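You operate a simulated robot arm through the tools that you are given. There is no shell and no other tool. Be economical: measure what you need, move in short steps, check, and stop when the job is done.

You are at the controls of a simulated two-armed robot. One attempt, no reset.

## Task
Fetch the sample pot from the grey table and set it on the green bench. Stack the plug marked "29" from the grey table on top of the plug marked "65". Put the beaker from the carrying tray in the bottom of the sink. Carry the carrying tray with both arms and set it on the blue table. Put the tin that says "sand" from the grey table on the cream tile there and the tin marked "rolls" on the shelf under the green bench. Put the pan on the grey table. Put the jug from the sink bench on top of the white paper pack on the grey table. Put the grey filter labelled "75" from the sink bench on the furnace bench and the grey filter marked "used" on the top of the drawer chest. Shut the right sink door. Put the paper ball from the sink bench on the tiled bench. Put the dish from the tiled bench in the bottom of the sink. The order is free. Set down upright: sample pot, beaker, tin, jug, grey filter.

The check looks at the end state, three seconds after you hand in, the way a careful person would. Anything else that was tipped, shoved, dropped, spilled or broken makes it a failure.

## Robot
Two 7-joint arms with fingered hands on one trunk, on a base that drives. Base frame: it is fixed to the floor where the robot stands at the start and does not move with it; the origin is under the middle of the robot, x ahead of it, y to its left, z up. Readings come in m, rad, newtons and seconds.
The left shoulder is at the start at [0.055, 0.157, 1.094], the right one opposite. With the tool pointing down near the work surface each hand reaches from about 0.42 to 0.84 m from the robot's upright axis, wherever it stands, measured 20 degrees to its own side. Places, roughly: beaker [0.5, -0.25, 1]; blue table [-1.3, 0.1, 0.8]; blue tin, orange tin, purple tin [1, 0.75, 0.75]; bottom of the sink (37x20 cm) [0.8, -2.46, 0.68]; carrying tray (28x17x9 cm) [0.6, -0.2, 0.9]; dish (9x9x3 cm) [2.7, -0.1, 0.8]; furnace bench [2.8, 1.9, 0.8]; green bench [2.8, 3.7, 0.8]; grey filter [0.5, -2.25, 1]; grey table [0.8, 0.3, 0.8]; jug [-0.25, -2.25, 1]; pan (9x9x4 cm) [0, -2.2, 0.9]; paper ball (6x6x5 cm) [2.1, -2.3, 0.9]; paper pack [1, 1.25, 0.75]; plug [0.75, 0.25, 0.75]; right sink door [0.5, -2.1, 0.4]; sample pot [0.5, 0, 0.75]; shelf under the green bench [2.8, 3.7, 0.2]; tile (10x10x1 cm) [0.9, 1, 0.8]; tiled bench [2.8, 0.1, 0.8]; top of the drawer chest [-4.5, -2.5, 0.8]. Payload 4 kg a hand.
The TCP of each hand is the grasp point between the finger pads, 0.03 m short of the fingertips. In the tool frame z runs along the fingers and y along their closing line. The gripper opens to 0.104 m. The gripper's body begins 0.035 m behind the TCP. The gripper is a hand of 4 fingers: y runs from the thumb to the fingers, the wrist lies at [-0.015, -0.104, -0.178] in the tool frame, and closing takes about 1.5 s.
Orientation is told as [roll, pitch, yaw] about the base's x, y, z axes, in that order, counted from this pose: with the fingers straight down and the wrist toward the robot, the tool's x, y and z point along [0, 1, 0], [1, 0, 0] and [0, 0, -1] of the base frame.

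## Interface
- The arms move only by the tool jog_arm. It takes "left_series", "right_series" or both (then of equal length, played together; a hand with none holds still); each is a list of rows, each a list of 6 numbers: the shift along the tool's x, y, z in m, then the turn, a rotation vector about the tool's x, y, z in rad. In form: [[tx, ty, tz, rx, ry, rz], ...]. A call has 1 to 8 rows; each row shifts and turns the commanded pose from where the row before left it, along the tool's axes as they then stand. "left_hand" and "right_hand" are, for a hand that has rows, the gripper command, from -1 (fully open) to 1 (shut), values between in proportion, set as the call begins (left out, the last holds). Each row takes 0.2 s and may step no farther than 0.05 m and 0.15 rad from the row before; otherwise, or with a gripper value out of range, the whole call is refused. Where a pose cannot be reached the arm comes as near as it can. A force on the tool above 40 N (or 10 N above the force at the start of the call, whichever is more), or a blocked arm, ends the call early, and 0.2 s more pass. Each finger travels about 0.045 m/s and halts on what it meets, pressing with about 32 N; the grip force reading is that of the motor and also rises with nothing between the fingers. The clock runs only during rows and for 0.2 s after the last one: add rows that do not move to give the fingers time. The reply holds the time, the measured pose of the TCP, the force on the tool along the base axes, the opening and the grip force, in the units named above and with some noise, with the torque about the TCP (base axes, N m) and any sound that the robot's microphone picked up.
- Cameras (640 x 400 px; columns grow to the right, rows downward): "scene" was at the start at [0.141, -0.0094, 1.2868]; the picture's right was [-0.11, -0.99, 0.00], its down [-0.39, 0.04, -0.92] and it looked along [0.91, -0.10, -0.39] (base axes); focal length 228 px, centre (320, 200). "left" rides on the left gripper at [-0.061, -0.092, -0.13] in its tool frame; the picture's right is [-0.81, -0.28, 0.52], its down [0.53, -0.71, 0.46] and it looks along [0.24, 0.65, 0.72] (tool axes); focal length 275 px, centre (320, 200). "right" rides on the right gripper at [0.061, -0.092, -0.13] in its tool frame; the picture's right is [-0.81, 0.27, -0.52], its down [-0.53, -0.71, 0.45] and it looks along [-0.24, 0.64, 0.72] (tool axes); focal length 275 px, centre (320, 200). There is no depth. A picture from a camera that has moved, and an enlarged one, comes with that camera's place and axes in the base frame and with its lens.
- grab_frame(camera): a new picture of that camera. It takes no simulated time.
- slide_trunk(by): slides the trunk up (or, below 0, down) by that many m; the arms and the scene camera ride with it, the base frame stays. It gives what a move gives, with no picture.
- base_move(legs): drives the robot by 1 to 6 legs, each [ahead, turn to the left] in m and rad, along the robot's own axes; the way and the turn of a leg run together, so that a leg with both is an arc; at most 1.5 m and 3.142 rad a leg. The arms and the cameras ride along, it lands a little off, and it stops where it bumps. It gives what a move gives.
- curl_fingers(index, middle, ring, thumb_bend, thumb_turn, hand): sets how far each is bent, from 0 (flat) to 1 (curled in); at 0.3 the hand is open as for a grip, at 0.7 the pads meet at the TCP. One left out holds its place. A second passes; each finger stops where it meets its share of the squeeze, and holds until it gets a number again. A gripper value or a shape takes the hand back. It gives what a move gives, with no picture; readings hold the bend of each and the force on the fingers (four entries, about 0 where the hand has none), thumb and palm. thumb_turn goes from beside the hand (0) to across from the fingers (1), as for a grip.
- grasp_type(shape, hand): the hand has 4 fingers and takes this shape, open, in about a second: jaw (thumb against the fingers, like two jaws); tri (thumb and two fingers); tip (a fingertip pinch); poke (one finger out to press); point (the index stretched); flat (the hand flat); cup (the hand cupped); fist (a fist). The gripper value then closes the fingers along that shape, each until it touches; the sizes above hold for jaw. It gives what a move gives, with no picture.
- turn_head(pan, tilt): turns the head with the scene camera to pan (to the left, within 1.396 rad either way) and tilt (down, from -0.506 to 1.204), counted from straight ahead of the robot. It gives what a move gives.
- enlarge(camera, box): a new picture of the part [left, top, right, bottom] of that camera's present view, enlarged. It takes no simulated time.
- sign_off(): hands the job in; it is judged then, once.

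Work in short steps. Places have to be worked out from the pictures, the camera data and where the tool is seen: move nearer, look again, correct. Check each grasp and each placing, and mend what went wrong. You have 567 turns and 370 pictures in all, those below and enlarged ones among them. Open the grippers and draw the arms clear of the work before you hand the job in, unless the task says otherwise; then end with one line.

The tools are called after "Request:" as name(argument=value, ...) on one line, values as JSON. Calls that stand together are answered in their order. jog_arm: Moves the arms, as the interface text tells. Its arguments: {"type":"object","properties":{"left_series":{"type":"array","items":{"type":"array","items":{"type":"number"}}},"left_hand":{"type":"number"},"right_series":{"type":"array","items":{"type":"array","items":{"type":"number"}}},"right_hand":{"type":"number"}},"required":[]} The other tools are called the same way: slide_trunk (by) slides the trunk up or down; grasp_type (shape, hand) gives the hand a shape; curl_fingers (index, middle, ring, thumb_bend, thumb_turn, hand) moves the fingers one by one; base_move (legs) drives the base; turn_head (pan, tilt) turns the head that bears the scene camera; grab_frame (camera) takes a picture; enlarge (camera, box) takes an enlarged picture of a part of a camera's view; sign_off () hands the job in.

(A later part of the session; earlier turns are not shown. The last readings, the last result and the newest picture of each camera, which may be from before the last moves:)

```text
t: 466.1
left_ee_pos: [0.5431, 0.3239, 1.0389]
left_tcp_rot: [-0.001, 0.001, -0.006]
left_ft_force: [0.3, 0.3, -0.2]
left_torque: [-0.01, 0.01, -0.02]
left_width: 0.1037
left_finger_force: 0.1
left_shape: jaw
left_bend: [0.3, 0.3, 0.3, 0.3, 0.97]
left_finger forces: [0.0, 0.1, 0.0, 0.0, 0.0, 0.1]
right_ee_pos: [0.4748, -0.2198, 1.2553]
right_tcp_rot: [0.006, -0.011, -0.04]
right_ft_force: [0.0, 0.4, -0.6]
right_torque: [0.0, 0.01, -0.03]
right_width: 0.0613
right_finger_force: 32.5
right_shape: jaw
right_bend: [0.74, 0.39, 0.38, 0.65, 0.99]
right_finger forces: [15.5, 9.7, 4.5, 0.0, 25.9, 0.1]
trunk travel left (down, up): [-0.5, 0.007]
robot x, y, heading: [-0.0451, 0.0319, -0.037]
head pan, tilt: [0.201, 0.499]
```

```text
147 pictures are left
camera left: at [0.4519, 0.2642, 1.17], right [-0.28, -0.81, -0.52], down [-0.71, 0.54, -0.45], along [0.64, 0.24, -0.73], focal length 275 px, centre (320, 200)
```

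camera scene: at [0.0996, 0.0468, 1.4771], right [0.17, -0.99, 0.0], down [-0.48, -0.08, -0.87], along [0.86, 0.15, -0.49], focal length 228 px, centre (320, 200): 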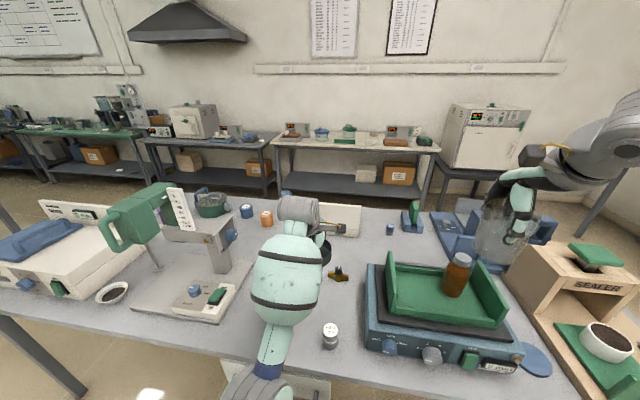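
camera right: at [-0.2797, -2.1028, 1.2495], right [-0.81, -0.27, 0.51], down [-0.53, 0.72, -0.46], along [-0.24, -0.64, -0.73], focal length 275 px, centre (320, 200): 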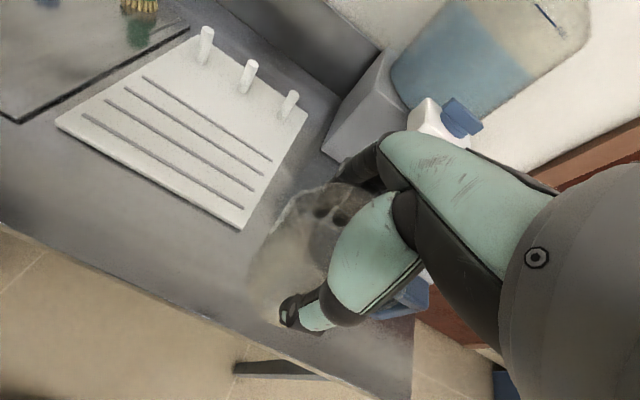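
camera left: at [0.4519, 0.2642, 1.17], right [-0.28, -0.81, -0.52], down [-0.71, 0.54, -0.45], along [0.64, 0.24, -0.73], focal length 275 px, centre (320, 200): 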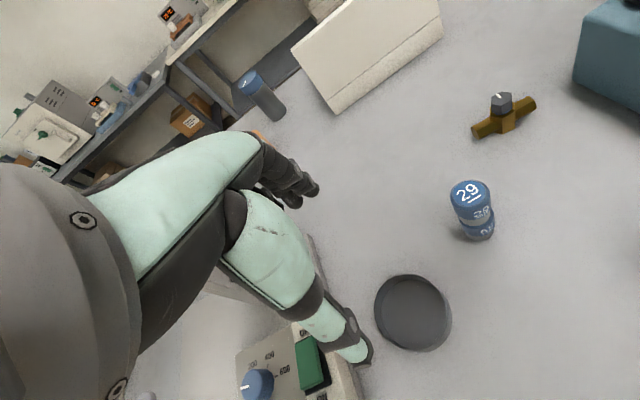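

Pan is set on the table. Next the left hand takes the sample pot at ≈(0.475, 0.08).

Request:
jog_arm(left_series=[[-0.04, -0.012, 0, 0, 0, 0], [-0.04, -0.012, 0, 0, 0, 0], [-0.04, -0.012, 0, 0, 0, 0], [-0.04, -0.012, 0, 0, 0, 0], [-0.04, -0.012, 0, 0, 0, 0], [-0.044, -0.012, 0, 0, 0, 0], [0, 0, 0.04, 0, 0, 0], [0, 0, 0, 0, 0, 0]])

Request:
grab_frame(camera="left")

Request:
enlarge(camera="scene", box=[270, 280, 390, 370])

```text
t: 467.9
left_ee_pos: [0.4682, 0.0852, 0.9967]
left_tcp_rot: [-0.002, -0.001, -0.003]
left_ft_force: [0.0, -0.9, 0.7]
left_torque: [0.03, 0.0, -0.02]
left_width: 0.1038
left_finger_force: 0.1
left_shape: jaw
left_bend: [0.3, 0.3, 0.3, 0.3, 0.97]
left_finger forces: [0.0, 0.0, 0.0, 0.1, 0.0, 0.0]
right_ee_pos: [0.4748, -0.2197, 1.2555]
right_tcp_rot: [0.005, -0.013, -0.038]
right_ft_force: [-0.3, -0.5, -0.6]
right_torque: [0.01, 0.0, -0.04]
right_width: 0.0611
right_finger_force: 32.0
right_shape: jaw
right_bend: [0.74, 0.39, 0.38, 0.65, 0.99]
right_finger forces: [15.5, 9.7, 4.6, 0.0, 25.8, 0.0]
trunk travel left (down, up): [-0.5, 0.007]
robot x, y, heading: [-0.0369, 0.0324, -0.034]
head pan, tilt: [0.201, 0.499]
```

```text
146 pictures are left
camera left: at [0.3761, 0.0245, 1.1273], right [-0.28, -0.81, -0.52], down [-0.71, 0.53, -0.46], along [0.65, 0.24, -0.73], focal length 275 px, centre (320, 200)
```

left: 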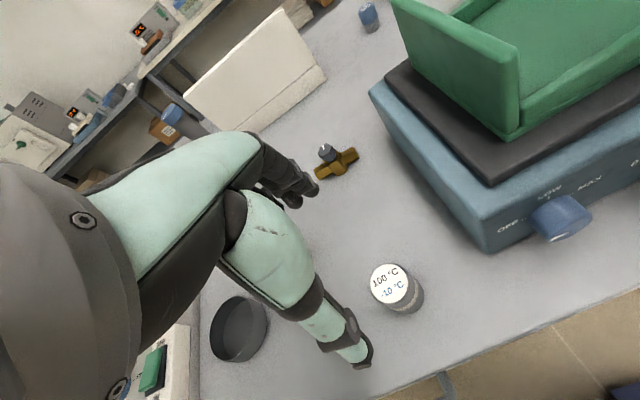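

```text
4.44 times, centred on (330, 325) of scene
camera zoom: at [0.101, 0.0469, 1.4769], right [0.17, -0.99, 0.0], down [-0.48, -0.08, -0.87], along [0.86, 0.15, -0.49], focal length 1015 px, centre (276, -356)
```

zoom: 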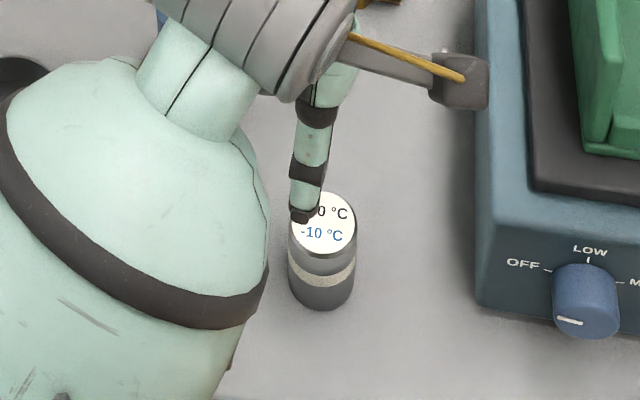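

Pot at ≈(0.477, 0.080), top z≈0.85. I align and descend to grip.

Request:
jog_arm(left_series=[[-0.005, 0.009, 0.03, 0, 0, 0], [0, 0, 0.045, 0, 0, 0], [0, 0, 0.04, 0, 0, 0], [0, 0, 0.035, 0, 0, 0], [0, 0, 0.018, 0, 0, 0], [0, 0, 0, 0, 0, 0]])

Request:
grab_frame(camera="left")

```text
t: 469.3
left_ee_pos: [0.4779, 0.0755, 0.8292]
left_tcp_rot: [-0.002, -0.001, -0.004]
left_ft_force: [0.1, 0.4, -0.3]
left_torque: [-0.02, 0.01, -0.01]
left_width: 0.1038
left_finger_force: 0.1
left_shape: jaw
left_bend: [0.3, 0.3, 0.3, 0.3, 0.97]
left_finger forces: [0.1, 0.0, 0.0, 0.0, 0.1, 0.0]
right_ee_pos: [0.4735, -0.2196, 1.2546]
right_tcp_rot: [0.005, -0.013, -0.039]
right_ft_force: [-0.2, -0.8, -0.5]
right_torque: [0.0, 0.0, -0.01]
right_width: 0.0613
right_finger_force: 32.1
right_shape: jaw
right_bend: [0.74, 0.39, 0.38, 0.65, 0.99]
right_finger forces: [15.4, 9.7, 4.6, 0.0, 25.9, 0.1]
trunk travel left (down, up): [-0.5, 0.007]
robot x, y, heading: [-0.0406, 0.0291, -0.033]
head pan, tilt: [0.201, 0.499]
```

```text
144 pictures are left
camera left: at [0.3866, 0.0153, 0.9589], right [-0.28, -0.81, -0.52], down [-0.71, 0.53, -0.46], along [0.65, 0.24, -0.73], focal length 275 px, centre (320, 200)
```

left: 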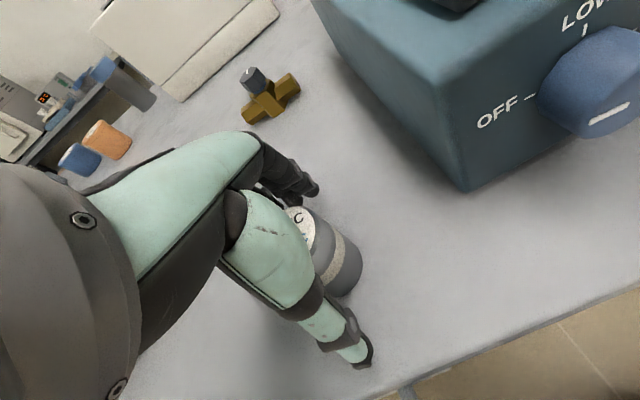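

Well aligned. I close and lift.

Request:
jog_arm(left_series=[[0, 0, 0, 0, 0, 0], [0, 0, 0, 0, 0, 0], [0, 0, 0, 0, 0, 0], [0, 0, 0, 0, 0, 0], [0, 0, 0, 0, 0, 0], [0, 0, 0, 0, 0, 0], [0, 0, 0, 0, 0, 0]], left_hand=1)

Request:
jog_arm(left_series=[[0, 0, -0.02, 0, 0, 0], [0, 0, -0.045, 0, 0, 0], [0, 0, -0.045, 0, 0, 0], [0, 0, -0.045, 0, 0, 0], [0, 0, -0.045, 0, 0, 0], [0, 0, -0.04, 0, 0, 0]])

Request:
grab_frame(camera="left")

Request:
grab_frame(camera="right")

```text
t: 470.9
left_ee_pos: [0.478, 0.0764, 0.8279]
left_tcp_rot: [-0.002, 0.0, -0.004]
left_ft_force: [-0.3, -0.5, -0.4]
left_torque: [0.03, 0.01, 0.0]
left_width: 0.0353
left_finger_force: 32.1
left_shape: jaw
left_bend: [0.74, 0.5, 0.56, 0.74, 1.0]
left_finger forces: [15.1, 9.9, 2.1, 0.0, 28.3, 0.0]
right_ee_pos: [0.4736, -0.2208, 1.2552]
right_tcp_rot: [0.003, -0.011, -0.039]
right_ft_force: [-0.1, 1.1, -0.4]
right_torque: [0.02, 0.02, 0.0]
right_width: 0.0612
right_finger_force: 31.8
right_shape: jaw
right_bend: [0.74, 0.39, 0.38, 0.65, 0.99]
right_finger forces: [15.5, 9.7, 4.5, 0.0, 25.9, 0.0]
trunk travel left (down, up): [-0.5, 0.007]
robot x, y, heading: [-0.0406, 0.0333, -0.032]
head pan, tilt: [0.201, 0.499]
```

```text
t: 472.3
left_ee_pos: [0.4776, 0.0768, 1.0674]
left_tcp_rot: [-0.001, 0.001, -0.003]
left_ft_force: [-0.2, 0.2, -0.7]
left_torque: [-0.03, 0.01, -0.02]
left_width: 0.0355
left_finger_force: 32.1
left_shape: jaw
left_bend: [0.74, 0.5, 0.56, 0.74, 1.0]
left_finger forces: [15.2, 9.9, 2.2, 0.0, 27.9, 0.1]
right_ee_pos: [0.4734, -0.2213, 1.2551]
right_tcp_rot: [0.006, -0.012, -0.04]
right_ft_force: [-0.1, -0.7, -1.3]
right_torque: [0.03, 0.03, 0.03]
right_width: 0.0612
right_finger_force: 32.2
right_shape: jaw
right_bend: [0.74, 0.39, 0.38, 0.65, 0.99]
right_finger forces: [15.5, 9.7, 4.5, 0.1, 25.9, 0.0]
trunk travel left (down, up): [-0.5, 0.007]
robot x, y, heading: [-0.043, 0.0318, -0.032]
head pan, tilt: [0.201, 0.499]
```

```text
143 pictures are left
camera left: at [0.3864, 0.0166, 1.1983], right [-0.28, -0.81, -0.52], down [-0.71, 0.53, -0.46], along [0.64, 0.24, -0.73], focal length 275 px, centre (320, 200)
```

left: 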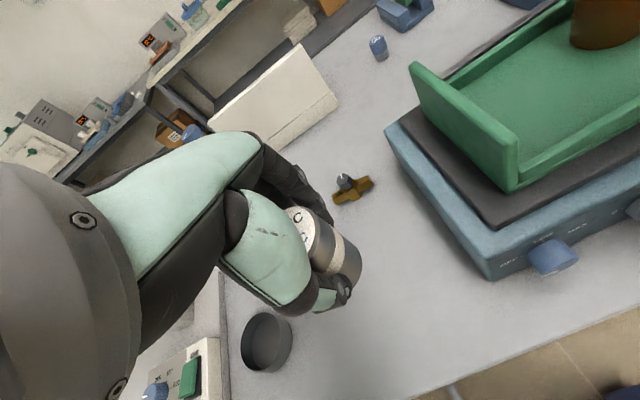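

```text
142 pictures are left
camera right: at [0.3843, -0.1564, 1.3829], right [0.24, -0.82, 0.52], down [-0.73, -0.5, -0.47], along [0.64, -0.27, -0.72], focal length 275 px, centre (320, 200)
```

right: 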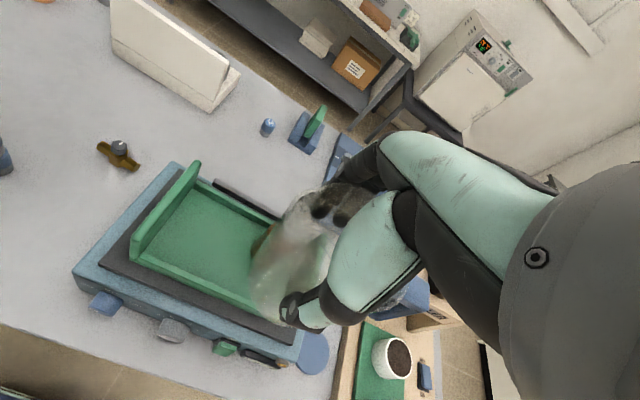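

Pot is held. I go around the table's left end toward the aisle: back off, north, and look.

Request:
base_move(legs=[[-0.36, 0], [0, 1.6], [1.5, 0], [0.4, 0], [0, -1.57]])

Request:
turn_head(pan=0, tilt=0.4)

Request:
grab_frame(camera="scene")

```text
t: 493.2
left_ee_pos: [0.2233, 1.9597, 1.0672]
left_tcp_rot: [-0.004, 0.001, -0.029]
left_ft_force: [-0.3, 0.1, -0.7]
left_torque: [-0.01, -0.01, 0.01]
left_width: 0.0347
left_finger_force: 31.6
left_shape: jaw
left_bend: [0.74, 0.5, 0.57, 0.75, 1.0]
left_finger forces: [16.2, 10.5, 2.9, 0.0, 26.8, 0.0]
right_ee_pos: [0.2115, 1.6625, 1.2557]
right_tcp_rot: [0.004, -0.011, -0.067]
right_ft_force: [0.2, 0.9, -0.9]
right_torque: [0.03, -0.03, 0.0]
right_width: 0.0601
right_finger_force: 32.4
right_shape: jaw
right_bend: [0.74, 0.39, 0.38, 0.66, 0.99]
right_finger forces: [15.2, 9.2, 4.2, 0.0, 24.3, 0.1]
trunk travel left (down, up): [-0.5, 0.007]
robot x, y, heading: [-0.2958, 1.9419, -0.055]
head pan, tilt: [0.201, 0.499]
```

```text
t: 493.9
left_ee_pos: [0.2097, 1.9598, 1.0726]
left_tcp_rot: [-0.002, -0.01, -0.029]
left_ft_force: [0.5, -0.5, -1.6]
left_torque: [0.0, 0.05, 0.03]
left_width: 0.0349
left_finger_force: 32.1
left_shape: jaw
left_bend: [0.74, 0.5, 0.57, 0.75, 1.0]
left_finger forces: [17.0, 10.1, 2.9, 0.0, 27.6, 0.1]
right_ee_pos: [0.1951, 1.6614, 1.2606]
right_tcp_rot: [0.005, -0.024, -0.067]
right_ft_force: [-0.7, -0.6, -0.3]
right_torque: [0.05, 0.0, 0.0]
right_width: 0.0602
right_finger_force: 31.7
right_shape: jaw
right_bend: [0.74, 0.4, 0.38, 0.66, 0.99]
right_finger forces: [15.4, 9.7, 4.5, 0.0, 25.4, 0.0]
trunk travel left (down, up): [-0.5, 0.007]
robot x, y, heading: [-0.2973, 1.9401, -0.056]
head pan, tilt: [0.0, 0.4]
```

```text
141 pictures are left
camera scene: at [-0.1519, 1.9324, 1.4859], right [-0.06, -1.0, 0.0], down [-0.4, 0.02, -0.92], along [0.91, -0.05, -0.4], focal length 228 px, centre (320, 200)
```

scene: 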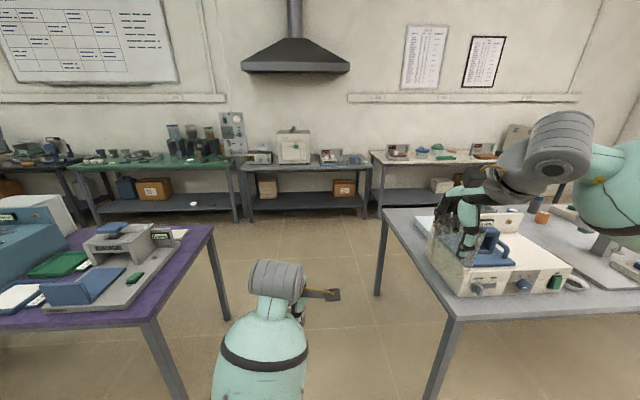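

The corridor is clear. I drive through, round the corner into the aisle, and face the table's far side.

Request:
base_move(legs=[[0, 0.05], [1.5, 0], [0.53, 0], [0, -1.57], [0.9, 0], [0, -1.52]])

Request:
turn_head(pan=-0.2, tilt=0.5)

Request:
grab_frame(camera="scene")

```text
t: 518.5
left_ee_pos: [1.1906, 0.96, 1.0721]
left_tcp_rot: [-0.005, -0.011, -3.089]
left_ft_force: [-0.1, -0.7, -1.4]
left_torque: [0.0, 0.01, 0.0]
left_width: 0.0346
left_finger_force: 31.8
left_shape: jaw
left_bend: [0.74, 0.5, 0.57, 0.75, 1.0]
left_finger forces: [16.9, 10.2, 3.4, 0.0, 26.1, 0.0]
right_ee_pos: [1.1818, 1.2583, 1.2605]
right_tcp_rot: [0.003, -0.024, -3.128]
right_ft_force: [0.9, -0.3, -0.2]
right_torque: [-0.04, 0.02, 0.02]
right_width: 0.0592
right_finger_force: 32.0
right_shape: jaw
right_bend: [0.74, 0.4, 0.38, 0.66, 0.99]
right_finger forces: [15.3, 9.2, 4.4, 0.1, 23.7, 0.1]
trunk travel left (down, up): [-0.5, 0.007]
robot x, y, heading: [1.6961, 1.0093, -3.12]
head pan, tilt: [0.0, 0.4]
```

```text
t: 519.2
left_ee_pos: [1.2047, 0.9614, 1.0786]
left_tcp_rot: [-0.006, -0.022, -3.092]
left_ft_force: [0.1, 0.2, -1.7]
left_torque: [0.01, -0.01, 0.0]
left_width: 0.0343
left_finger_force: 32.3
left_shape: jaw
left_bend: [0.74, 0.5, 0.57, 0.75, 1.0]
left_finger forces: [17.3, 10.4, 3.6, 0.1, 27.3, 0.1]
right_ee_pos: [1.1959, 1.2581, 1.2671]
right_tcp_rot: [0.004, -0.035, -3.127]
right_ft_force: [-0.3, -0.6, 0.4]
right_torque: [-0.02, 0.0, 0.02]
right_width: 0.0591
right_finger_force: 31.7
right_shape: jaw
right_bend: [0.74, 0.4, 0.39, 0.66, 0.99]
right_finger forces: [15.3, 9.5, 4.6, 0.0, 24.9, 0.0]
trunk travel left (down, up): [-0.5, 0.007]
robot x, y, heading: [1.6938, 1.0108, -3.126]
head pan, tilt: [-0.201, 0.499]
```

```text
140 pictures are left
camera scene: at [1.5553, 1.0272, 1.4769], right [0.18, 0.98, 0.0], down [0.48, -0.09, -0.87], along [-0.86, 0.16, -0.49], focal length 228 px, centre (320, 200)
```

scene: 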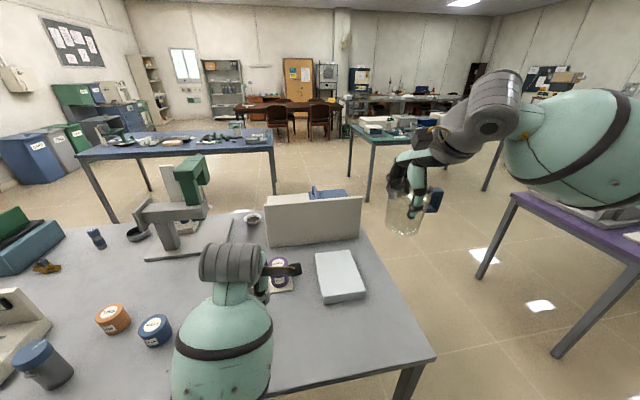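

The pack's top centre is ≈(0.985, 1.205). I carry the jug over it.

Request:
jog_arm(right_series=[[0.01, 0.0422, 0, 0.035, 0, 0], [0.01, 0.0422, 0, 0, 0, 0], [0.01, 0.0422, 0, 0, 0, 0], [0.01, 0.0422, 0, 0, 0, 0], [0.01, 0.0422, 0, 0, 0, 0], [0, 0, 0.045, 0, 0, 0], [0, 0, 0.045, 0, 0, 0], [0, 0, 0.045, 0, 0, 0]])

Request:
jog_arm(right_series=[[0, 0, 0.045, 0, 0, 0], [0, 0, 0.045, 0, 0, 0], [0, 0, 0.045, 0, 0, 0], [0, 0, 0, 0, 0, 0]])

Request:
enlarge(camera="scene", box=[240, 180, 460, 340])

Request:
grab_frame(camera="right")

```text
t: 521.0
left_ee_pos: [1.2038, 0.9608, 1.0789]
left_tcp_rot: [-0.006, -0.023, -3.09]
left_ft_force: [0.4, -0.3, -0.8]
left_torque: [-0.01, 0.0, 0.03]
left_width: 0.0343
left_finger_force: 32.0
left_shape: jaw
left_bend: [0.74, 0.5, 0.57, 0.75, 1.0]
left_finger forces: [17.4, 10.5, 3.6, 0.0, 27.3, 0.0]
right_ee_pos: [0.9839, 1.2032, 1.1303]
right_tcp_rot: [0.004, 0.0, -3.128]
right_ft_force: [0.0, 0.1, -1.4]
right_torque: [-0.01, 0.0, 0.01]
right_width: 0.0586
right_finger_force: 31.2
right_shape: jaw
right_bend: [0.74, 0.4, 0.39, 0.66, 0.99]
right_finger forces: [14.8, 9.2, 4.5, 0.1, 24.2, 0.0]
trunk travel left (down, up): [-0.5, 0.007]
robot x, y, heading: [1.6944, 1.0119, -3.122]
head pan, tilt: [-0.201, 0.499]
```

```text
t: 522.0
left_ee_pos: [1.2052, 0.9616, 1.0794]
left_tcp_rot: [-0.004, -0.025, -3.092]
left_ft_force: [0.4, -0.3, -0.8]
left_torque: [0.04, 0.02, 0.04]
left_width: 0.034
left_finger_force: 32.4
left_shape: jaw
left_bend: [0.74, 0.5, 0.57, 0.75, 1.0]
left_finger forces: [17.3, 10.5, 3.5, 0.0, 27.3, 0.0]
right_ee_pos: [0.9823, 1.2024, 0.9986]
right_tcp_rot: [0.003, -0.002, -3.127]
right_ft_force: [-0.2, 0.3, -1.0]
right_torque: [-0.01, 0.03, 0.01]
right_width: 0.0589
right_finger_force: 31.9
right_shape: jaw
right_bend: [0.74, 0.4, 0.39, 0.66, 0.99]
right_finger forces: [14.9, 9.2, 4.5, 0.0, 23.8, 0.0]
trunk travel left (down, up): [-0.5, 0.007]
robot x, y, heading: [1.6958, 1.0096, -3.12]
head pan, tilt: [-0.201, 0.499]
```

```text
2.50 times, centred on (350, 260) of scene
camera zoom: at [1.5559, 1.0262, 1.477], right [0.18, 0.98, 0.0], down [0.48, -0.08, -0.87], along [-0.86, 0.16, -0.49], focal length 571 px, centre (245, 50)
```

zoom: 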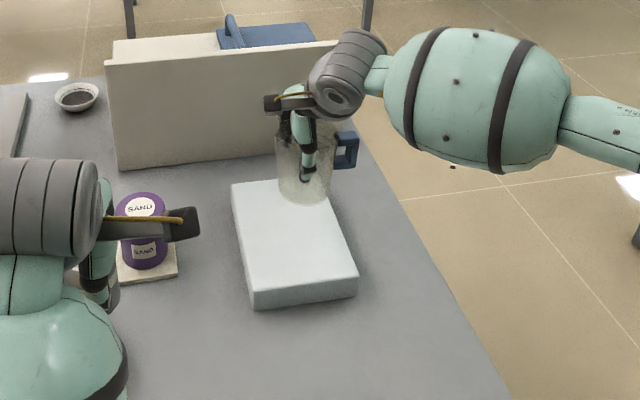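

```text
138 pictures are left
camera right: at [1.0756, 1.1427, 1.127], right [-0.29, 0.81, 0.52], down [0.7, 0.54, -0.46], along [-0.65, 0.23, -0.72], focal length 275 px, centre (320, 200)
```

right: 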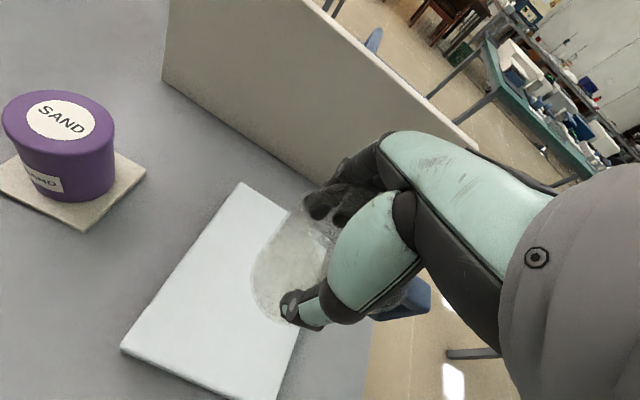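

Centred over the pack. I lower until contact.

Request:
jog_arm(right_series=[[0, 0, 0.035, 0, 0, 0], [0, 0, 0.03, 0, 0, 0], [0, 0, 0.015, 0, 0, 0], [0, 0, 0.005, 0, 0, 0], [0, 0, 0.004, 0, 0, 0], [0, 0, 0.004, 0, 0, 0], [0, 0, 0, 0, 0, 0]])

Request:
enlarge(camera="scene", box=[290, 200, 410, 320])

```text
t: 523.6
left_ee_pos: [1.2042, 0.9614, 1.08]
left_tcp_rot: [-0.004, -0.023, -3.09]
left_ft_force: [-0.5, -0.3, -1.2]
left_torque: [0.01, 0.01, -0.02]
left_width: 0.0343
left_finger_force: 31.5
left_shape: jaw
left_bend: [0.74, 0.5, 0.57, 0.75, 1.0]
left_finger forces: [17.4, 10.6, 3.6, 0.1, 27.2, 0.1]
right_ee_pos: [0.9835, 1.204, 0.9068]
right_tcp_rot: [0.005, -0.004, -3.128]
right_ft_force: [0.3, -1.8, 0.6]
right_torque: [0.02, 0.0, 0.0]
right_width: 0.0591
right_finger_force: 31.9
right_shape: jaw
right_bend: [0.74, 0.4, 0.39, 0.66, 0.99]
right_finger forces: [15.1, 9.1, 4.5, 0.0, 24.1, 0.0]
trunk travel left (down, up): [-0.5, 0.007]
robot x, y, heading: [1.6965, 1.0101, -3.123]
head pan, tilt: [-0.201, 0.499]
```

```text
3.33 times, centred on (350, 260) of scene
camera zoom: at [1.5559, 1.0263, 1.477], right [0.18, 0.98, 0.0], down [0.48, -0.08, -0.87], along [-0.86, 0.16, -0.49], focal length 761 px, centre (220, 0)
```

zoom: 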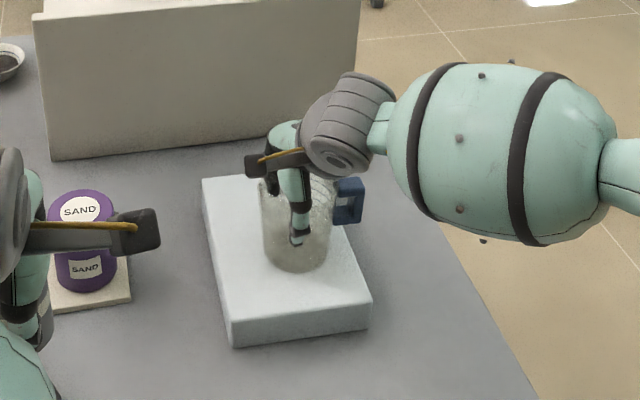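

It is within the pack; I shift 8 mm toward its middle and lower the last bit.

Request:
jog_arm(right_series=[[0.008, 0, 0.003, 0, 0, 0], [0, 0, 0.003, 0, 0, 0], [0, 0, 0.003, 0, 0, 0], [0, 0, 0.003, 0, 0, 0], [0, 0, 0, 0, 0, 0]])

```text
t: 524.8
left_ee_pos: [1.2082, 0.961, 1.0811]
left_tcp_rot: [-0.007, -0.026, -3.09]
left_ft_force: [0.4, -0.2, -1.2]
left_torque: [0.01, 0.02, 0.02]
left_width: 0.0342
left_finger_force: 32.9
left_shape: jaw
left_bend: [0.74, 0.5, 0.57, 0.75, 1.0]
left_finger forces: [17.3, 10.5, 3.6, 0.0, 27.3, 0.1]
right_ee_pos: [0.9862, 1.1946, 0.9006]
right_tcp_rot: [0.007, -0.014, -3.126]
right_ft_force: [-3.3, 1.5, 30.5]
right_torque: [0.14, 0.37, -0.06]
right_width: 0.0577
right_finger_force: 32.0
right_shape: jaw
right_bend: [0.74, 0.38, 0.37, 0.68, 1.0]
right_finger forces: [15.4, 11.1, 4.9, 0.1, 24.9, 0.0]
trunk travel left (down, up): [-0.5, 0.007]
robot x, y, heading: [1.6938, 1.0136, -3.122]
head pan, tilt: [-0.201, 0.499]
```

Contact with the pack. I ease up 3 mm and open.

Request:
jog_arm(right_series=[[0, 0, -0.005, 0, 0, 0], [0, 0, 0, 0, 0, 0]])

Request:
jog_arm(right_series=[[0, 0, 0, 0, 0, 0], [0, 0, 0, 0, 0, 0], [0, 0, 0, 0, 0, 0], [0, 0, 0, 0, 0, 0], [0, 0, 0, 0, 0, 0], [0, 0, 0, 0, 0, 0]], right_hand=-1)

Request:
enlarge(camera="scene", box=[290, 200, 410, 320])

```text
t: 525.4
left_ee_pos: [1.2053, 0.9609, 1.0793]
left_tcp_rot: [-0.005, -0.024, -3.092]
left_ft_force: [-0.4, 0.7, -0.8]
left_torque: [0.03, 0.01, 0.01]
left_width: 0.0344
left_finger_force: 31.6
left_shape: jaw
left_bend: [0.74, 0.5, 0.57, 0.75, 1.0]
left_finger forces: [17.3, 10.5, 3.7, 0.0, 27.2, 0.0]
right_ee_pos: [0.985, 1.1953, 0.9013]
right_tcp_rot: [0.004, -0.007, -3.129]
right_ft_force: [-5.2, -1.5, 18.1]
right_torque: [0.02, 0.41, 0.05]
right_width: 0.0581
right_finger_force: 31.7
right_shape: jaw
right_bend: [0.74, 0.38, 0.37, 0.68, 0.99]
right_finger forces: [16.7, 11.2, 4.9, 0.1, 24.1, 0.1]
trunk travel left (down, up): [-0.5, 0.007]
robot x, y, heading: [1.697, 1.0084, -3.125]
head pan, tilt: [-0.201, 0.499]
```

```text
t: 526.8
left_ee_pos: [1.2051, 0.962, 1.0793]
left_tcp_rot: [-0.005, -0.025, -3.09]
left_ft_force: [-0.3, -0.5, -1.1]
left_torque: [-0.01, -0.02, -0.01]
left_width: 0.0343
left_finger_force: 31.9
left_shape: jaw
left_bend: [0.74, 0.5, 0.57, 0.75, 1.0]
left_finger forces: [17.2, 10.6, 3.6, 0.0, 27.3, 0.0]
right_ee_pos: [0.9854, 1.1959, 0.8995]
right_tcp_rot: [0.003, -0.001, -3.127]
right_ft_force: [-0.2, -0.3, 0.1]
right_torque: [-0.03, -0.02, -0.03]
right_width: 0.1037
right_finger_force: 0.0
right_shape: jaw
right_bend: [0.3, 0.3, 0.3, 0.3, 0.98]
right_finger forces: [0.1, 0.0, 0.0, 0.1, 0.1, 0.1]
trunk travel left (down, up): [-0.5, 0.007]
robot x, y, heading: [1.6913, 1.0085, -3.119]
head pan, tilt: [-0.201, 0.499]
```

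```text
3.33 times, centred on (350, 260) of scene
camera zoom: at [1.5562, 1.0263, 1.477], right [0.18, 0.98, 0.0], down [0.48, -0.08, -0.87], along [-0.86, 0.16, -0.49], focal length 761 px, centre (220, 0)
```

zoom: 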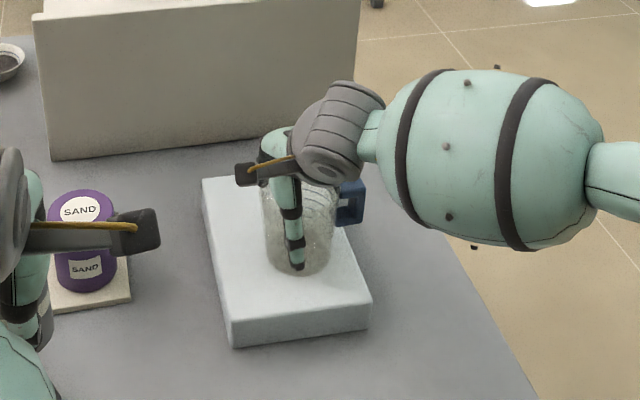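

Released. I lift the hand slowly straight up.

Request:
jog_arm(right_series=[[0, 0, -0.015, 0, 0, 0], [0, 0, -0.03, 0, 0, 0], [0, 0, -0.045, 0, 0, 0], [0, 0, -0.045, 0, 0, 0], [0, 0, -0.045, 0, 0, 0], [0, -0.03, -0.02, 0, 0, 0], [0, 0, 0, 0, 0, 0]])

Request:
enlarge(camera="scene", box=[240, 180, 460, 340])

```text
t: 528.4
left_ee_pos: [1.2053, 0.9611, 1.079]
left_tcp_rot: [-0.005, -0.023, -3.091]
left_ft_force: [-0.2, -0.2, -1.3]
left_torque: [0.0, -0.01, 0.02]
left_width: 0.0346
left_finger_force: 32.2
left_shape: jaw
left_bend: [0.74, 0.5, 0.57, 0.75, 1.0]
left_finger forces: [17.3, 10.6, 3.7, 0.1, 27.3, 0.1]
right_ee_pos: [1.0159, 1.1978, 1.098]
right_tcp_rot: [0.003, 0.0, -3.127]
right_ft_force: [0.2, -0.1, 0.7]
right_torque: [0.03, -0.04, 0.01]
right_width: 0.1039
right_finger_force: 0.0
right_shape: jaw
right_bend: [0.3, 0.3, 0.3, 0.3, 0.98]
right_finger forces: [0.1, 0.0, 0.0, 0.0, 0.1, 0.0]
trunk travel left (down, up): [-0.5, 0.007]
robot x, y, heading: [1.6956, 1.0117, -3.122]
head pan, tilt: [-0.201, 0.499]
```

```text
2.50 times, centred on (350, 260) of scene
camera zoom: at [1.5552, 1.0261, 1.4769], right [0.18, 0.98, 0.0], down [0.48, -0.08, -0.87], along [-0.86, 0.16, -0.49], focal length 571 px, centre (245, 50)
```

zoom: 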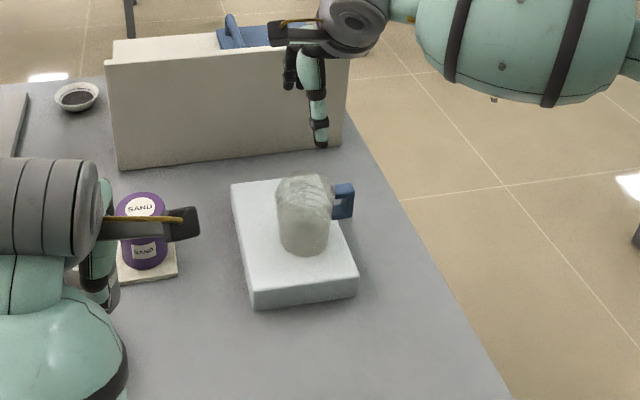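

The jug stands on the pack. Next the blue tin; I sidestep about 0.45 m south along the aisle.

Request:
base_move(legs=[[0, 1.57], [0.47, 0], [0, -1.57]])

Request:
grab_frame(camera="scene")

Request:
grab_frame(camera="right")

```text
t: 540.5
left_ee_pos: [1.2421, 0.4562, 1.0792]
left_tcp_rot: [-0.006, -0.023, -3.031]
left_ft_force: [0.2, 0.2, -0.6]
left_torque: [0.04, 0.01, -0.01]
left_width: 0.0339
left_finger_force: 32.0
left_shape: jaw
left_bend: [0.74, 0.5, 0.57, 0.75, 1.0]
left_finger forces: [17.0, 10.2, 3.6, 0.1, 25.7, 0.1]
right_ee_pos: [1.038, 0.6807, 1.0981]
right_tcp_rot: [0.003, -0.002, -3.067]
right_ft_force: [0.0, 0.1, -0.1]
right_torque: [-0.01, 0.03, 0.01]
right_width: 0.1038
right_finger_force: 0.1
right_shape: jaw
right_bend: [0.3, 0.3, 0.3, 0.3, 0.98]
right_finger forces: [0.1, 0.0, 0.0, 0.1, 0.0, 0.0]
trunk travel left (down, up): [-0.5, 0.007]
robot x, y, heading: [1.7322, 0.5194, -3.058]
head pan, tilt: [-0.201, 0.499]
```

```text
134 pictures are left
camera scene: at [1.5889, 0.5279, 1.4769], right [0.12, 0.99, 0.0], down [0.49, -0.06, -0.87], along [-0.87, 0.1, -0.49], focal length 228 px, centre (320, 200)
```

scene: 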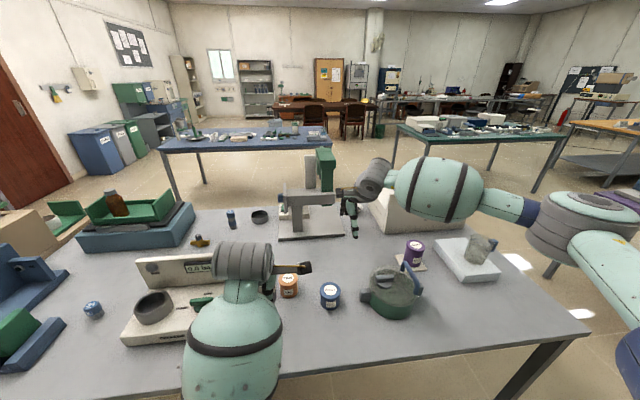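

```text
133 pictures are left
camera right: at [1.1356, 0.6259, 1.2274], right [-0.33, 0.79, 0.51], down [0.67, 0.58, -0.46], along [-0.66, 0.19, -0.72], focal length 275 px, centre (320, 200)
```

right: 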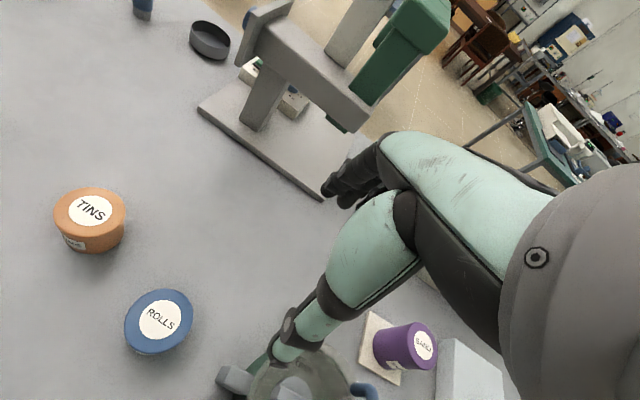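

ROLLS (blue) is at ≈(1.073, 0.62). I enlarge to measure it.

Request:
enlarge(camera="scene", box=[270, 250, 430, 340])

```text
4.00 times, centred on (350, 295) of scene
camera zoom: at [1.5889, 0.5279, 1.4769], right [0.12, 0.99, 0.0], down [0.49, -0.06, -0.87], along [-0.87, 0.1, -0.49], focal length 914 px, centre (200, -180)
```

zoom: 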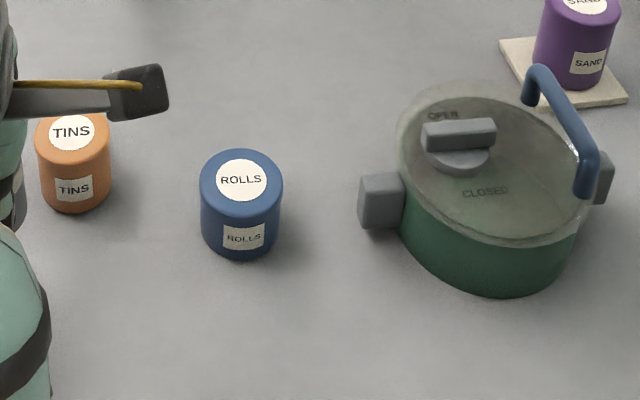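

Tin axis (1.081, 0.620), top z≈0.847, Ø≈67 mm. I align above it and lower to just above, then check.

Request:
jog_arm(right_series=[[0.032, -0.016, 0, 0, 0, 0], [0.031, -0.016, 0, 0, 0, 0], [0, 0, 0.045, 0, 0, 0], [0, 0, 0.045, 0, 0, 0], [0, 0, 0.045, 0, 0, 0], [0, 0, 0, 0, 0, 0]])

Request:
grab_frame(camera="right")

```text
t: 541.9
left_ee_pos: [1.2558, 0.4581, 1.0854]
left_tcp_rot: [-0.007, -0.036, -3.029]
left_ft_force: [-0.3, -0.5, -1.2]
left_torque: [0.0, 0.0, 0.06]
left_width: 0.0338
left_finger_force: 32.0
left_shape: jaw
left_bend: [0.74, 0.5, 0.57, 0.75, 1.0]
left_finger forces: [17.3, 10.4, 3.8, 0.1, 26.8, 0.0]
right_ee_pos: [1.0874, 0.6215, 0.9698]
right_tcp_rot: [0.007, -0.016, -3.066]
right_ft_force: [-0.3, 0.7, -0.2]
right_torque: [-0.01, -0.01, -0.01]
right_width: 0.1041
right_finger_force: 0.1
right_shape: jaw
right_bend: [0.3, 0.3, 0.3, 0.3, 0.98]
right_finger forces: [0.1, 0.1, 0.0, 0.0, 0.1, 0.1]
trunk travel left (down, up): [-0.5, 0.007]
robot x, y, heading: [1.7268, 0.5219, -3.056]
head pan, tilt: [-0.201, 0.499]
```

```text
131 pictures are left
camera right: at [1.1861, 0.5677, 1.0969], right [-0.33, 0.79, 0.52], down [0.66, 0.58, -0.47], along [-0.67, 0.19, -0.72], focal length 275 px, centre (320, 200)
```

right: 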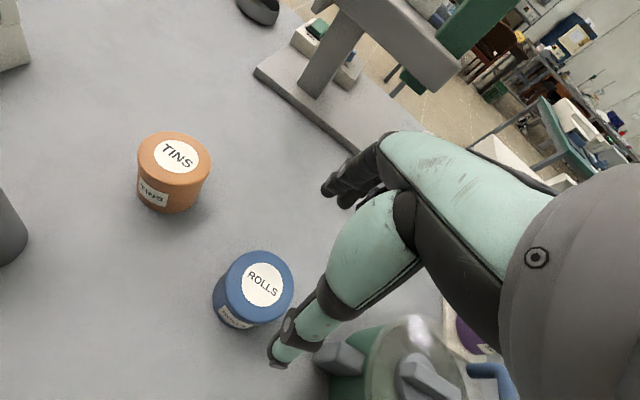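

Good. I apply the small bias and descend to grip.

Request:
jog_arm(right_series=[[0.002, 0.0065, 0.03, 0.016, 0, 0], [0, 0, 0.04, 0, 0, 0], [0, 0, 0.04, 0, 0, 0], [0, 0, 0.025, 0, 0, 0], [0, 0, 0.012, 0, 0, 0], [0, 0, 0, 0, 0, 0]])

Request:
jog_arm(right_series=[[0, 0, 0, 0, 0, 0], [0, 0, 0, 0, 0, 0], [0, 0, 0, 0, 0, 0], [0, 0, 0, 0, 0, 0], [0, 0, 0, 0, 0, 0], [0, 0, 0, 0, 0, 0]], right_hand=0.6)

Request:
grab_frame(camera="right")

```text
t: 543.3
left_ee_pos: [1.2532, 0.457, 1.0858]
left_tcp_rot: [-0.009, -0.037, -3.03]
left_ft_force: [0.8, -0.2, -0.9]
left_torque: [0.0, -0.02, -0.01]
left_width: 0.034
left_finger_force: 31.9
left_shape: jaw
left_bend: [0.74, 0.5, 0.57, 0.75, 1.0]
left_finger forces: [17.3, 10.4, 3.8, 0.0, 26.8, 0.1]
right_ee_pos: [1.0801, 0.617, 0.8261]
right_tcp_rot: [0.003, 0.0, -3.066]
right_ft_force: [-0.5, 0.1, 0.1]
right_torque: [0.0, 0.0, 0.01]
right_width: 0.104
right_finger_force: 0.1
right_shape: jaw
right_bend: [0.3, 0.3, 0.3, 0.3, 0.98]
right_finger forces: [0.0, 0.0, 0.0, 0.1, 0.0, 0.0]
trunk travel left (down, up): [-0.5, 0.007]
robot x, y, heading: [1.7304, 0.5201, -3.056]
head pan, tilt: [-0.201, 0.499]
```

```text
t: 544.7
left_ee_pos: [1.255, 0.4569, 1.0839]
left_tcp_rot: [-0.008, -0.035, -3.029]
left_ft_force: [-0.4, -0.7, -1.1]
left_torque: [0.01, -0.01, 0.01]
left_width: 0.034
left_finger_force: 31.7
left_shape: jaw
left_bend: [0.74, 0.5, 0.57, 0.75, 1.0]
left_finger forces: [17.3, 10.4, 3.7, 0.1, 26.8, 0.1]
right_ee_pos: [1.0798, 0.6173, 0.826]
right_tcp_rot: [0.002, 0.003, -3.068]
right_ft_force: [-0.2, -0.7, -0.4]
right_torque: [0.04, 0.0, -0.02]
right_width: 0.0629
right_finger_force: 31.4
right_shape: jaw
right_bend: [0.74, 0.4, 0.41, 0.65, 0.99]
right_finger forces: [16.0, 8.8, 4.0, 0.0, 28.4, 0.0]
trunk travel left (down, up): [-0.5, 0.007]
robot x, y, heading: [1.7274, 0.5212, -3.058]
head pan, tilt: [-0.201, 0.499]
```

```text
130 pictures are left
camera right: at [1.1758, 0.5632, 0.9556], right [-0.34, 0.79, 0.51], down [0.67, 0.58, -0.46], along [-0.66, 0.19, -0.73], focal length 275 px, centre (320, 200)
```

right: 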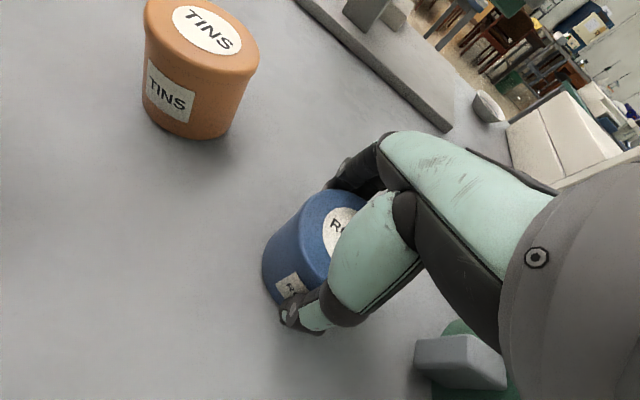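

Gripped. I lift it and drive north up the aisle to the green bench.

Request:
jog_arm(right_series=[[0, 0, -0.02, 0, 0, 0], [0, 0, -0.045, 0, 0, 0], [0, 0, -0.045, 0, 0, 0], [0, 0, -0.045, 0, 0, 0], [0, 0, -0.045, 0, 0, 0], [0, 0, -0.045, 0, 0, 0], [0, -0.04, -0.02, 0, 0, 0], [0, -0.04, 0, 0, 0, 0]])

Request:
base_move(legs=[[-0.05, 0], [0, -1.65], [1.5, 0], [1.5, 0]])

Request:
turn_head(pan=-0.5, tilt=0.45)

Request:
grab_frame(camera="scene")

```text
t: 546.5
left_ee_pos: [1.2559, 0.4578, 1.0847]
left_tcp_rot: [-0.008, -0.035, -3.029]
left_ft_force: [-0.3, 0.2, -0.6]
left_torque: [0.02, 0.01, 0.03]
left_width: 0.0342
left_finger_force: 31.6
left_shape: jaw
left_bend: [0.74, 0.5, 0.57, 0.75, 1.0]
left_finger forces: [17.3, 10.4, 3.8, 0.1, 26.7, 0.1]
right_ee_pos: [1.1614, 0.6239, 1.0914]
right_tcp_rot: [0.005, 0.001, -3.066]
right_ft_force: [-0.3, 0.4, -0.8]
right_torque: [0.01, 0.04, -0.02]
right_width: 0.0627
right_finger_force: 31.8
right_shape: jaw
right_bend: [0.74, 0.4, 0.42, 0.65, 0.99]
right_finger forces: [16.1, 8.9, 4.1, 0.1, 28.6, 0.0]
trunk travel left (down, up): [-0.5, 0.007]
robot x, y, heading: [1.7275, 0.5185, -3.058]
head pan, tilt: [-0.201, 0.499]
```

```text
t: 567.2
left_ee_pos: [1.8417, 4.0349, 1.0853]
left_tcp_rot: [-0.007, -0.037, 1.566]
left_ft_force: [-0.1, -0.1, -1.1]
left_torque: [0.02, -0.03, -0.01]
left_width: 0.0338
left_finger_force: 31.7
left_shape: jaw
left_bend: [0.74, 0.5, 0.57, 0.75, 1.0]
left_finger forces: [16.8, 10.2, 3.8, 0.1, 25.7, 0.1]
right_ee_pos: [2.0193, 4.1086, 1.0911]
right_tcp_rot: [0.004, 0.002, 1.531]
right_ft_force: [0.7, 0.5, -1.8]
right_torque: [0.02, -0.03, -0.01]
right_width: 0.0622
right_finger_force: 32.2
right_shape: jaw
right_bend: [0.74, 0.4, 0.42, 0.65, 0.99]
right_finger forces: [16.0, 8.7, 4.4, 0.0, 28.2, 0.0]
trunk travel left (down, up): [-0.5, 0.007]
robot x, y, heading: [1.8499, 3.5561, 1.537]
head pan, tilt: [-0.201, 0.499]
```

```text
t: 568.0
left_ee_pos: [1.8416, 4.0205, 1.0903]
left_tcp_rot: [-0.008, -0.047, 1.565]
left_ft_force: [-0.2, -0.8, 0.4]
left_torque: [-0.02, -0.01, -0.01]
left_width: 0.0337
left_finger_force: 31.8
left_shape: jaw
left_bend: [0.74, 0.5, 0.57, 0.75, 1.0]
left_finger forces: [17.5, 10.7, 3.9, 0.1, 27.0, 0.0]
right_ee_pos: [2.0188, 4.0949, 1.0975]
right_tcp_rot: [0.003, -0.01, 1.531]
right_ft_force: [0.3, -0.5, -1.7]
right_torque: [0.02, 0.02, -0.01]
right_width: 0.0624
right_finger_force: 31.2
right_shape: jaw
right_bend: [0.74, 0.4, 0.42, 0.65, 0.99]
right_finger forces: [16.6, 8.9, 4.4, 0.0, 29.2, 0.0]
trunk travel left (down, up): [-0.5, 0.007]
robot x, y, heading: [1.8514, 3.5524, 1.537]
head pan, tilt: [-0.499, 0.45]
```

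```text
129 pictures are left
camera scene: at [1.8989, 3.6871, 1.4815], right [0.86, -0.51, 0.01], down [-0.22, -0.39, -0.89], along [0.46, 0.77, -0.45], focal length 228 px, centre (320, 200)
```

scene: 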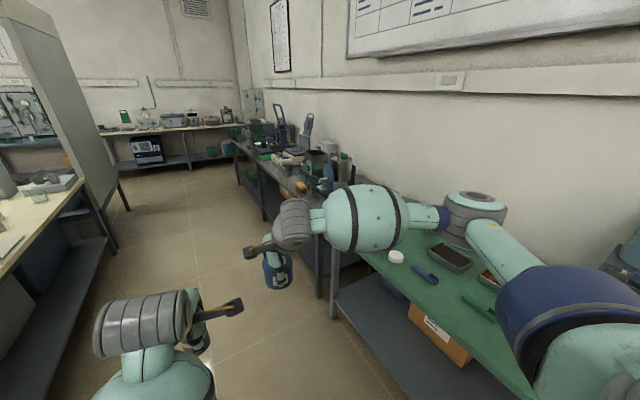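

The green bench is to my right with low items. I turn to face it and look.

Request:
base_move(legs=[[0, -1.53], [-0.12, 0]])

Request:
turn_head(pan=0, tilt=0.6)

Request:
grab_frame(camera="scene")

```text
t: 573.7
left_ee_pos: [2.2081, 3.5842, 1.0843]
left_tcp_rot: [-0.009, -0.034, 0.037]
left_ft_force: [0.6, 1.0, -2.1]
left_torque: [-0.03, 0.03, -0.03]
left_width: 0.0337
left_finger_force: 32.1
left_shape: jaw
left_bend: [0.74, 0.5, 0.57, 0.76, 1.0]
left_finger forces: [17.0, 10.5, 4.5, 0.0, 25.4, 0.0]
right_ee_pos: [2.289, 3.4105, 1.0909]
right_tcp_rot: [0.002, 0.004, 0.0]
right_ft_force: [0.1, -0.3, -1.6]
right_torque: [-0.01, 0.01, 0.01]
right_width: 0.0618
right_finger_force: 32.2
right_shape: jaw
right_bend: [0.74, 0.4, 0.42, 0.65, 0.99]
right_finger forces: [16.2, 8.7, 4.3, 0.0, 28.0, 0.0]
trunk travel left (down, up): [-0.5, 0.007]
robot x, y, heading: [1.7301, 3.5632, 0.003]
head pan, tilt: [-0.499, 0.45]
```

```text
t: 574.6
left_ee_pos: [2.1817, 3.5821, 1.096]
left_tcp_rot: [-0.008, -0.063, 0.035]
left_ft_force: [-0.2, -0.1, -0.1]
left_torque: [-0.02, -0.02, -0.01]
left_width: 0.0334
left_finger_force: 31.9
left_shape: jaw
left_bend: [0.74, 0.5, 0.57, 0.76, 1.0]
left_finger forces: [16.8, 11.0, 4.4, 0.1, 26.1, 0.0]
right_ee_pos: [2.2623, 3.4064, 1.1033]
right_tcp_rot: [0.005, -0.023, -0.001]
right_ft_force: [-0.5, 1.3, -1.7]
right_torque: [0.02, -0.03, 0.01]
right_width: 0.0619
right_finger_force: 31.8
right_shape: jaw
right_bend: [0.74, 0.4, 0.42, 0.65, 0.99]
right_finger forces: [16.4, 8.8, 4.5, 0.0, 28.9, 0.1]
trunk travel left (down, up): [-0.5, 0.007]
robot x, y, heading: [1.7289, 3.565, 0.001]
head pan, tilt: [0.0, 0.6]
```

```text
128 pictures are left
camera scene: at [1.864, 3.5637, 1.4684], right [0.0, -1.0, 0.0], down [-0.57, 0.0, -0.82], along [0.82, 0.0, -0.57], focal length 228 px, centre (320, 200)
```

scene: 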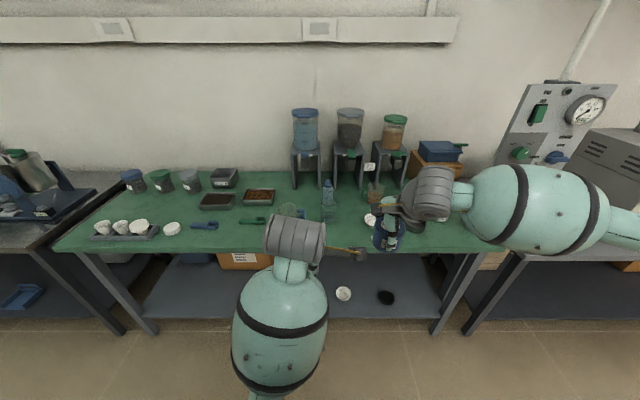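

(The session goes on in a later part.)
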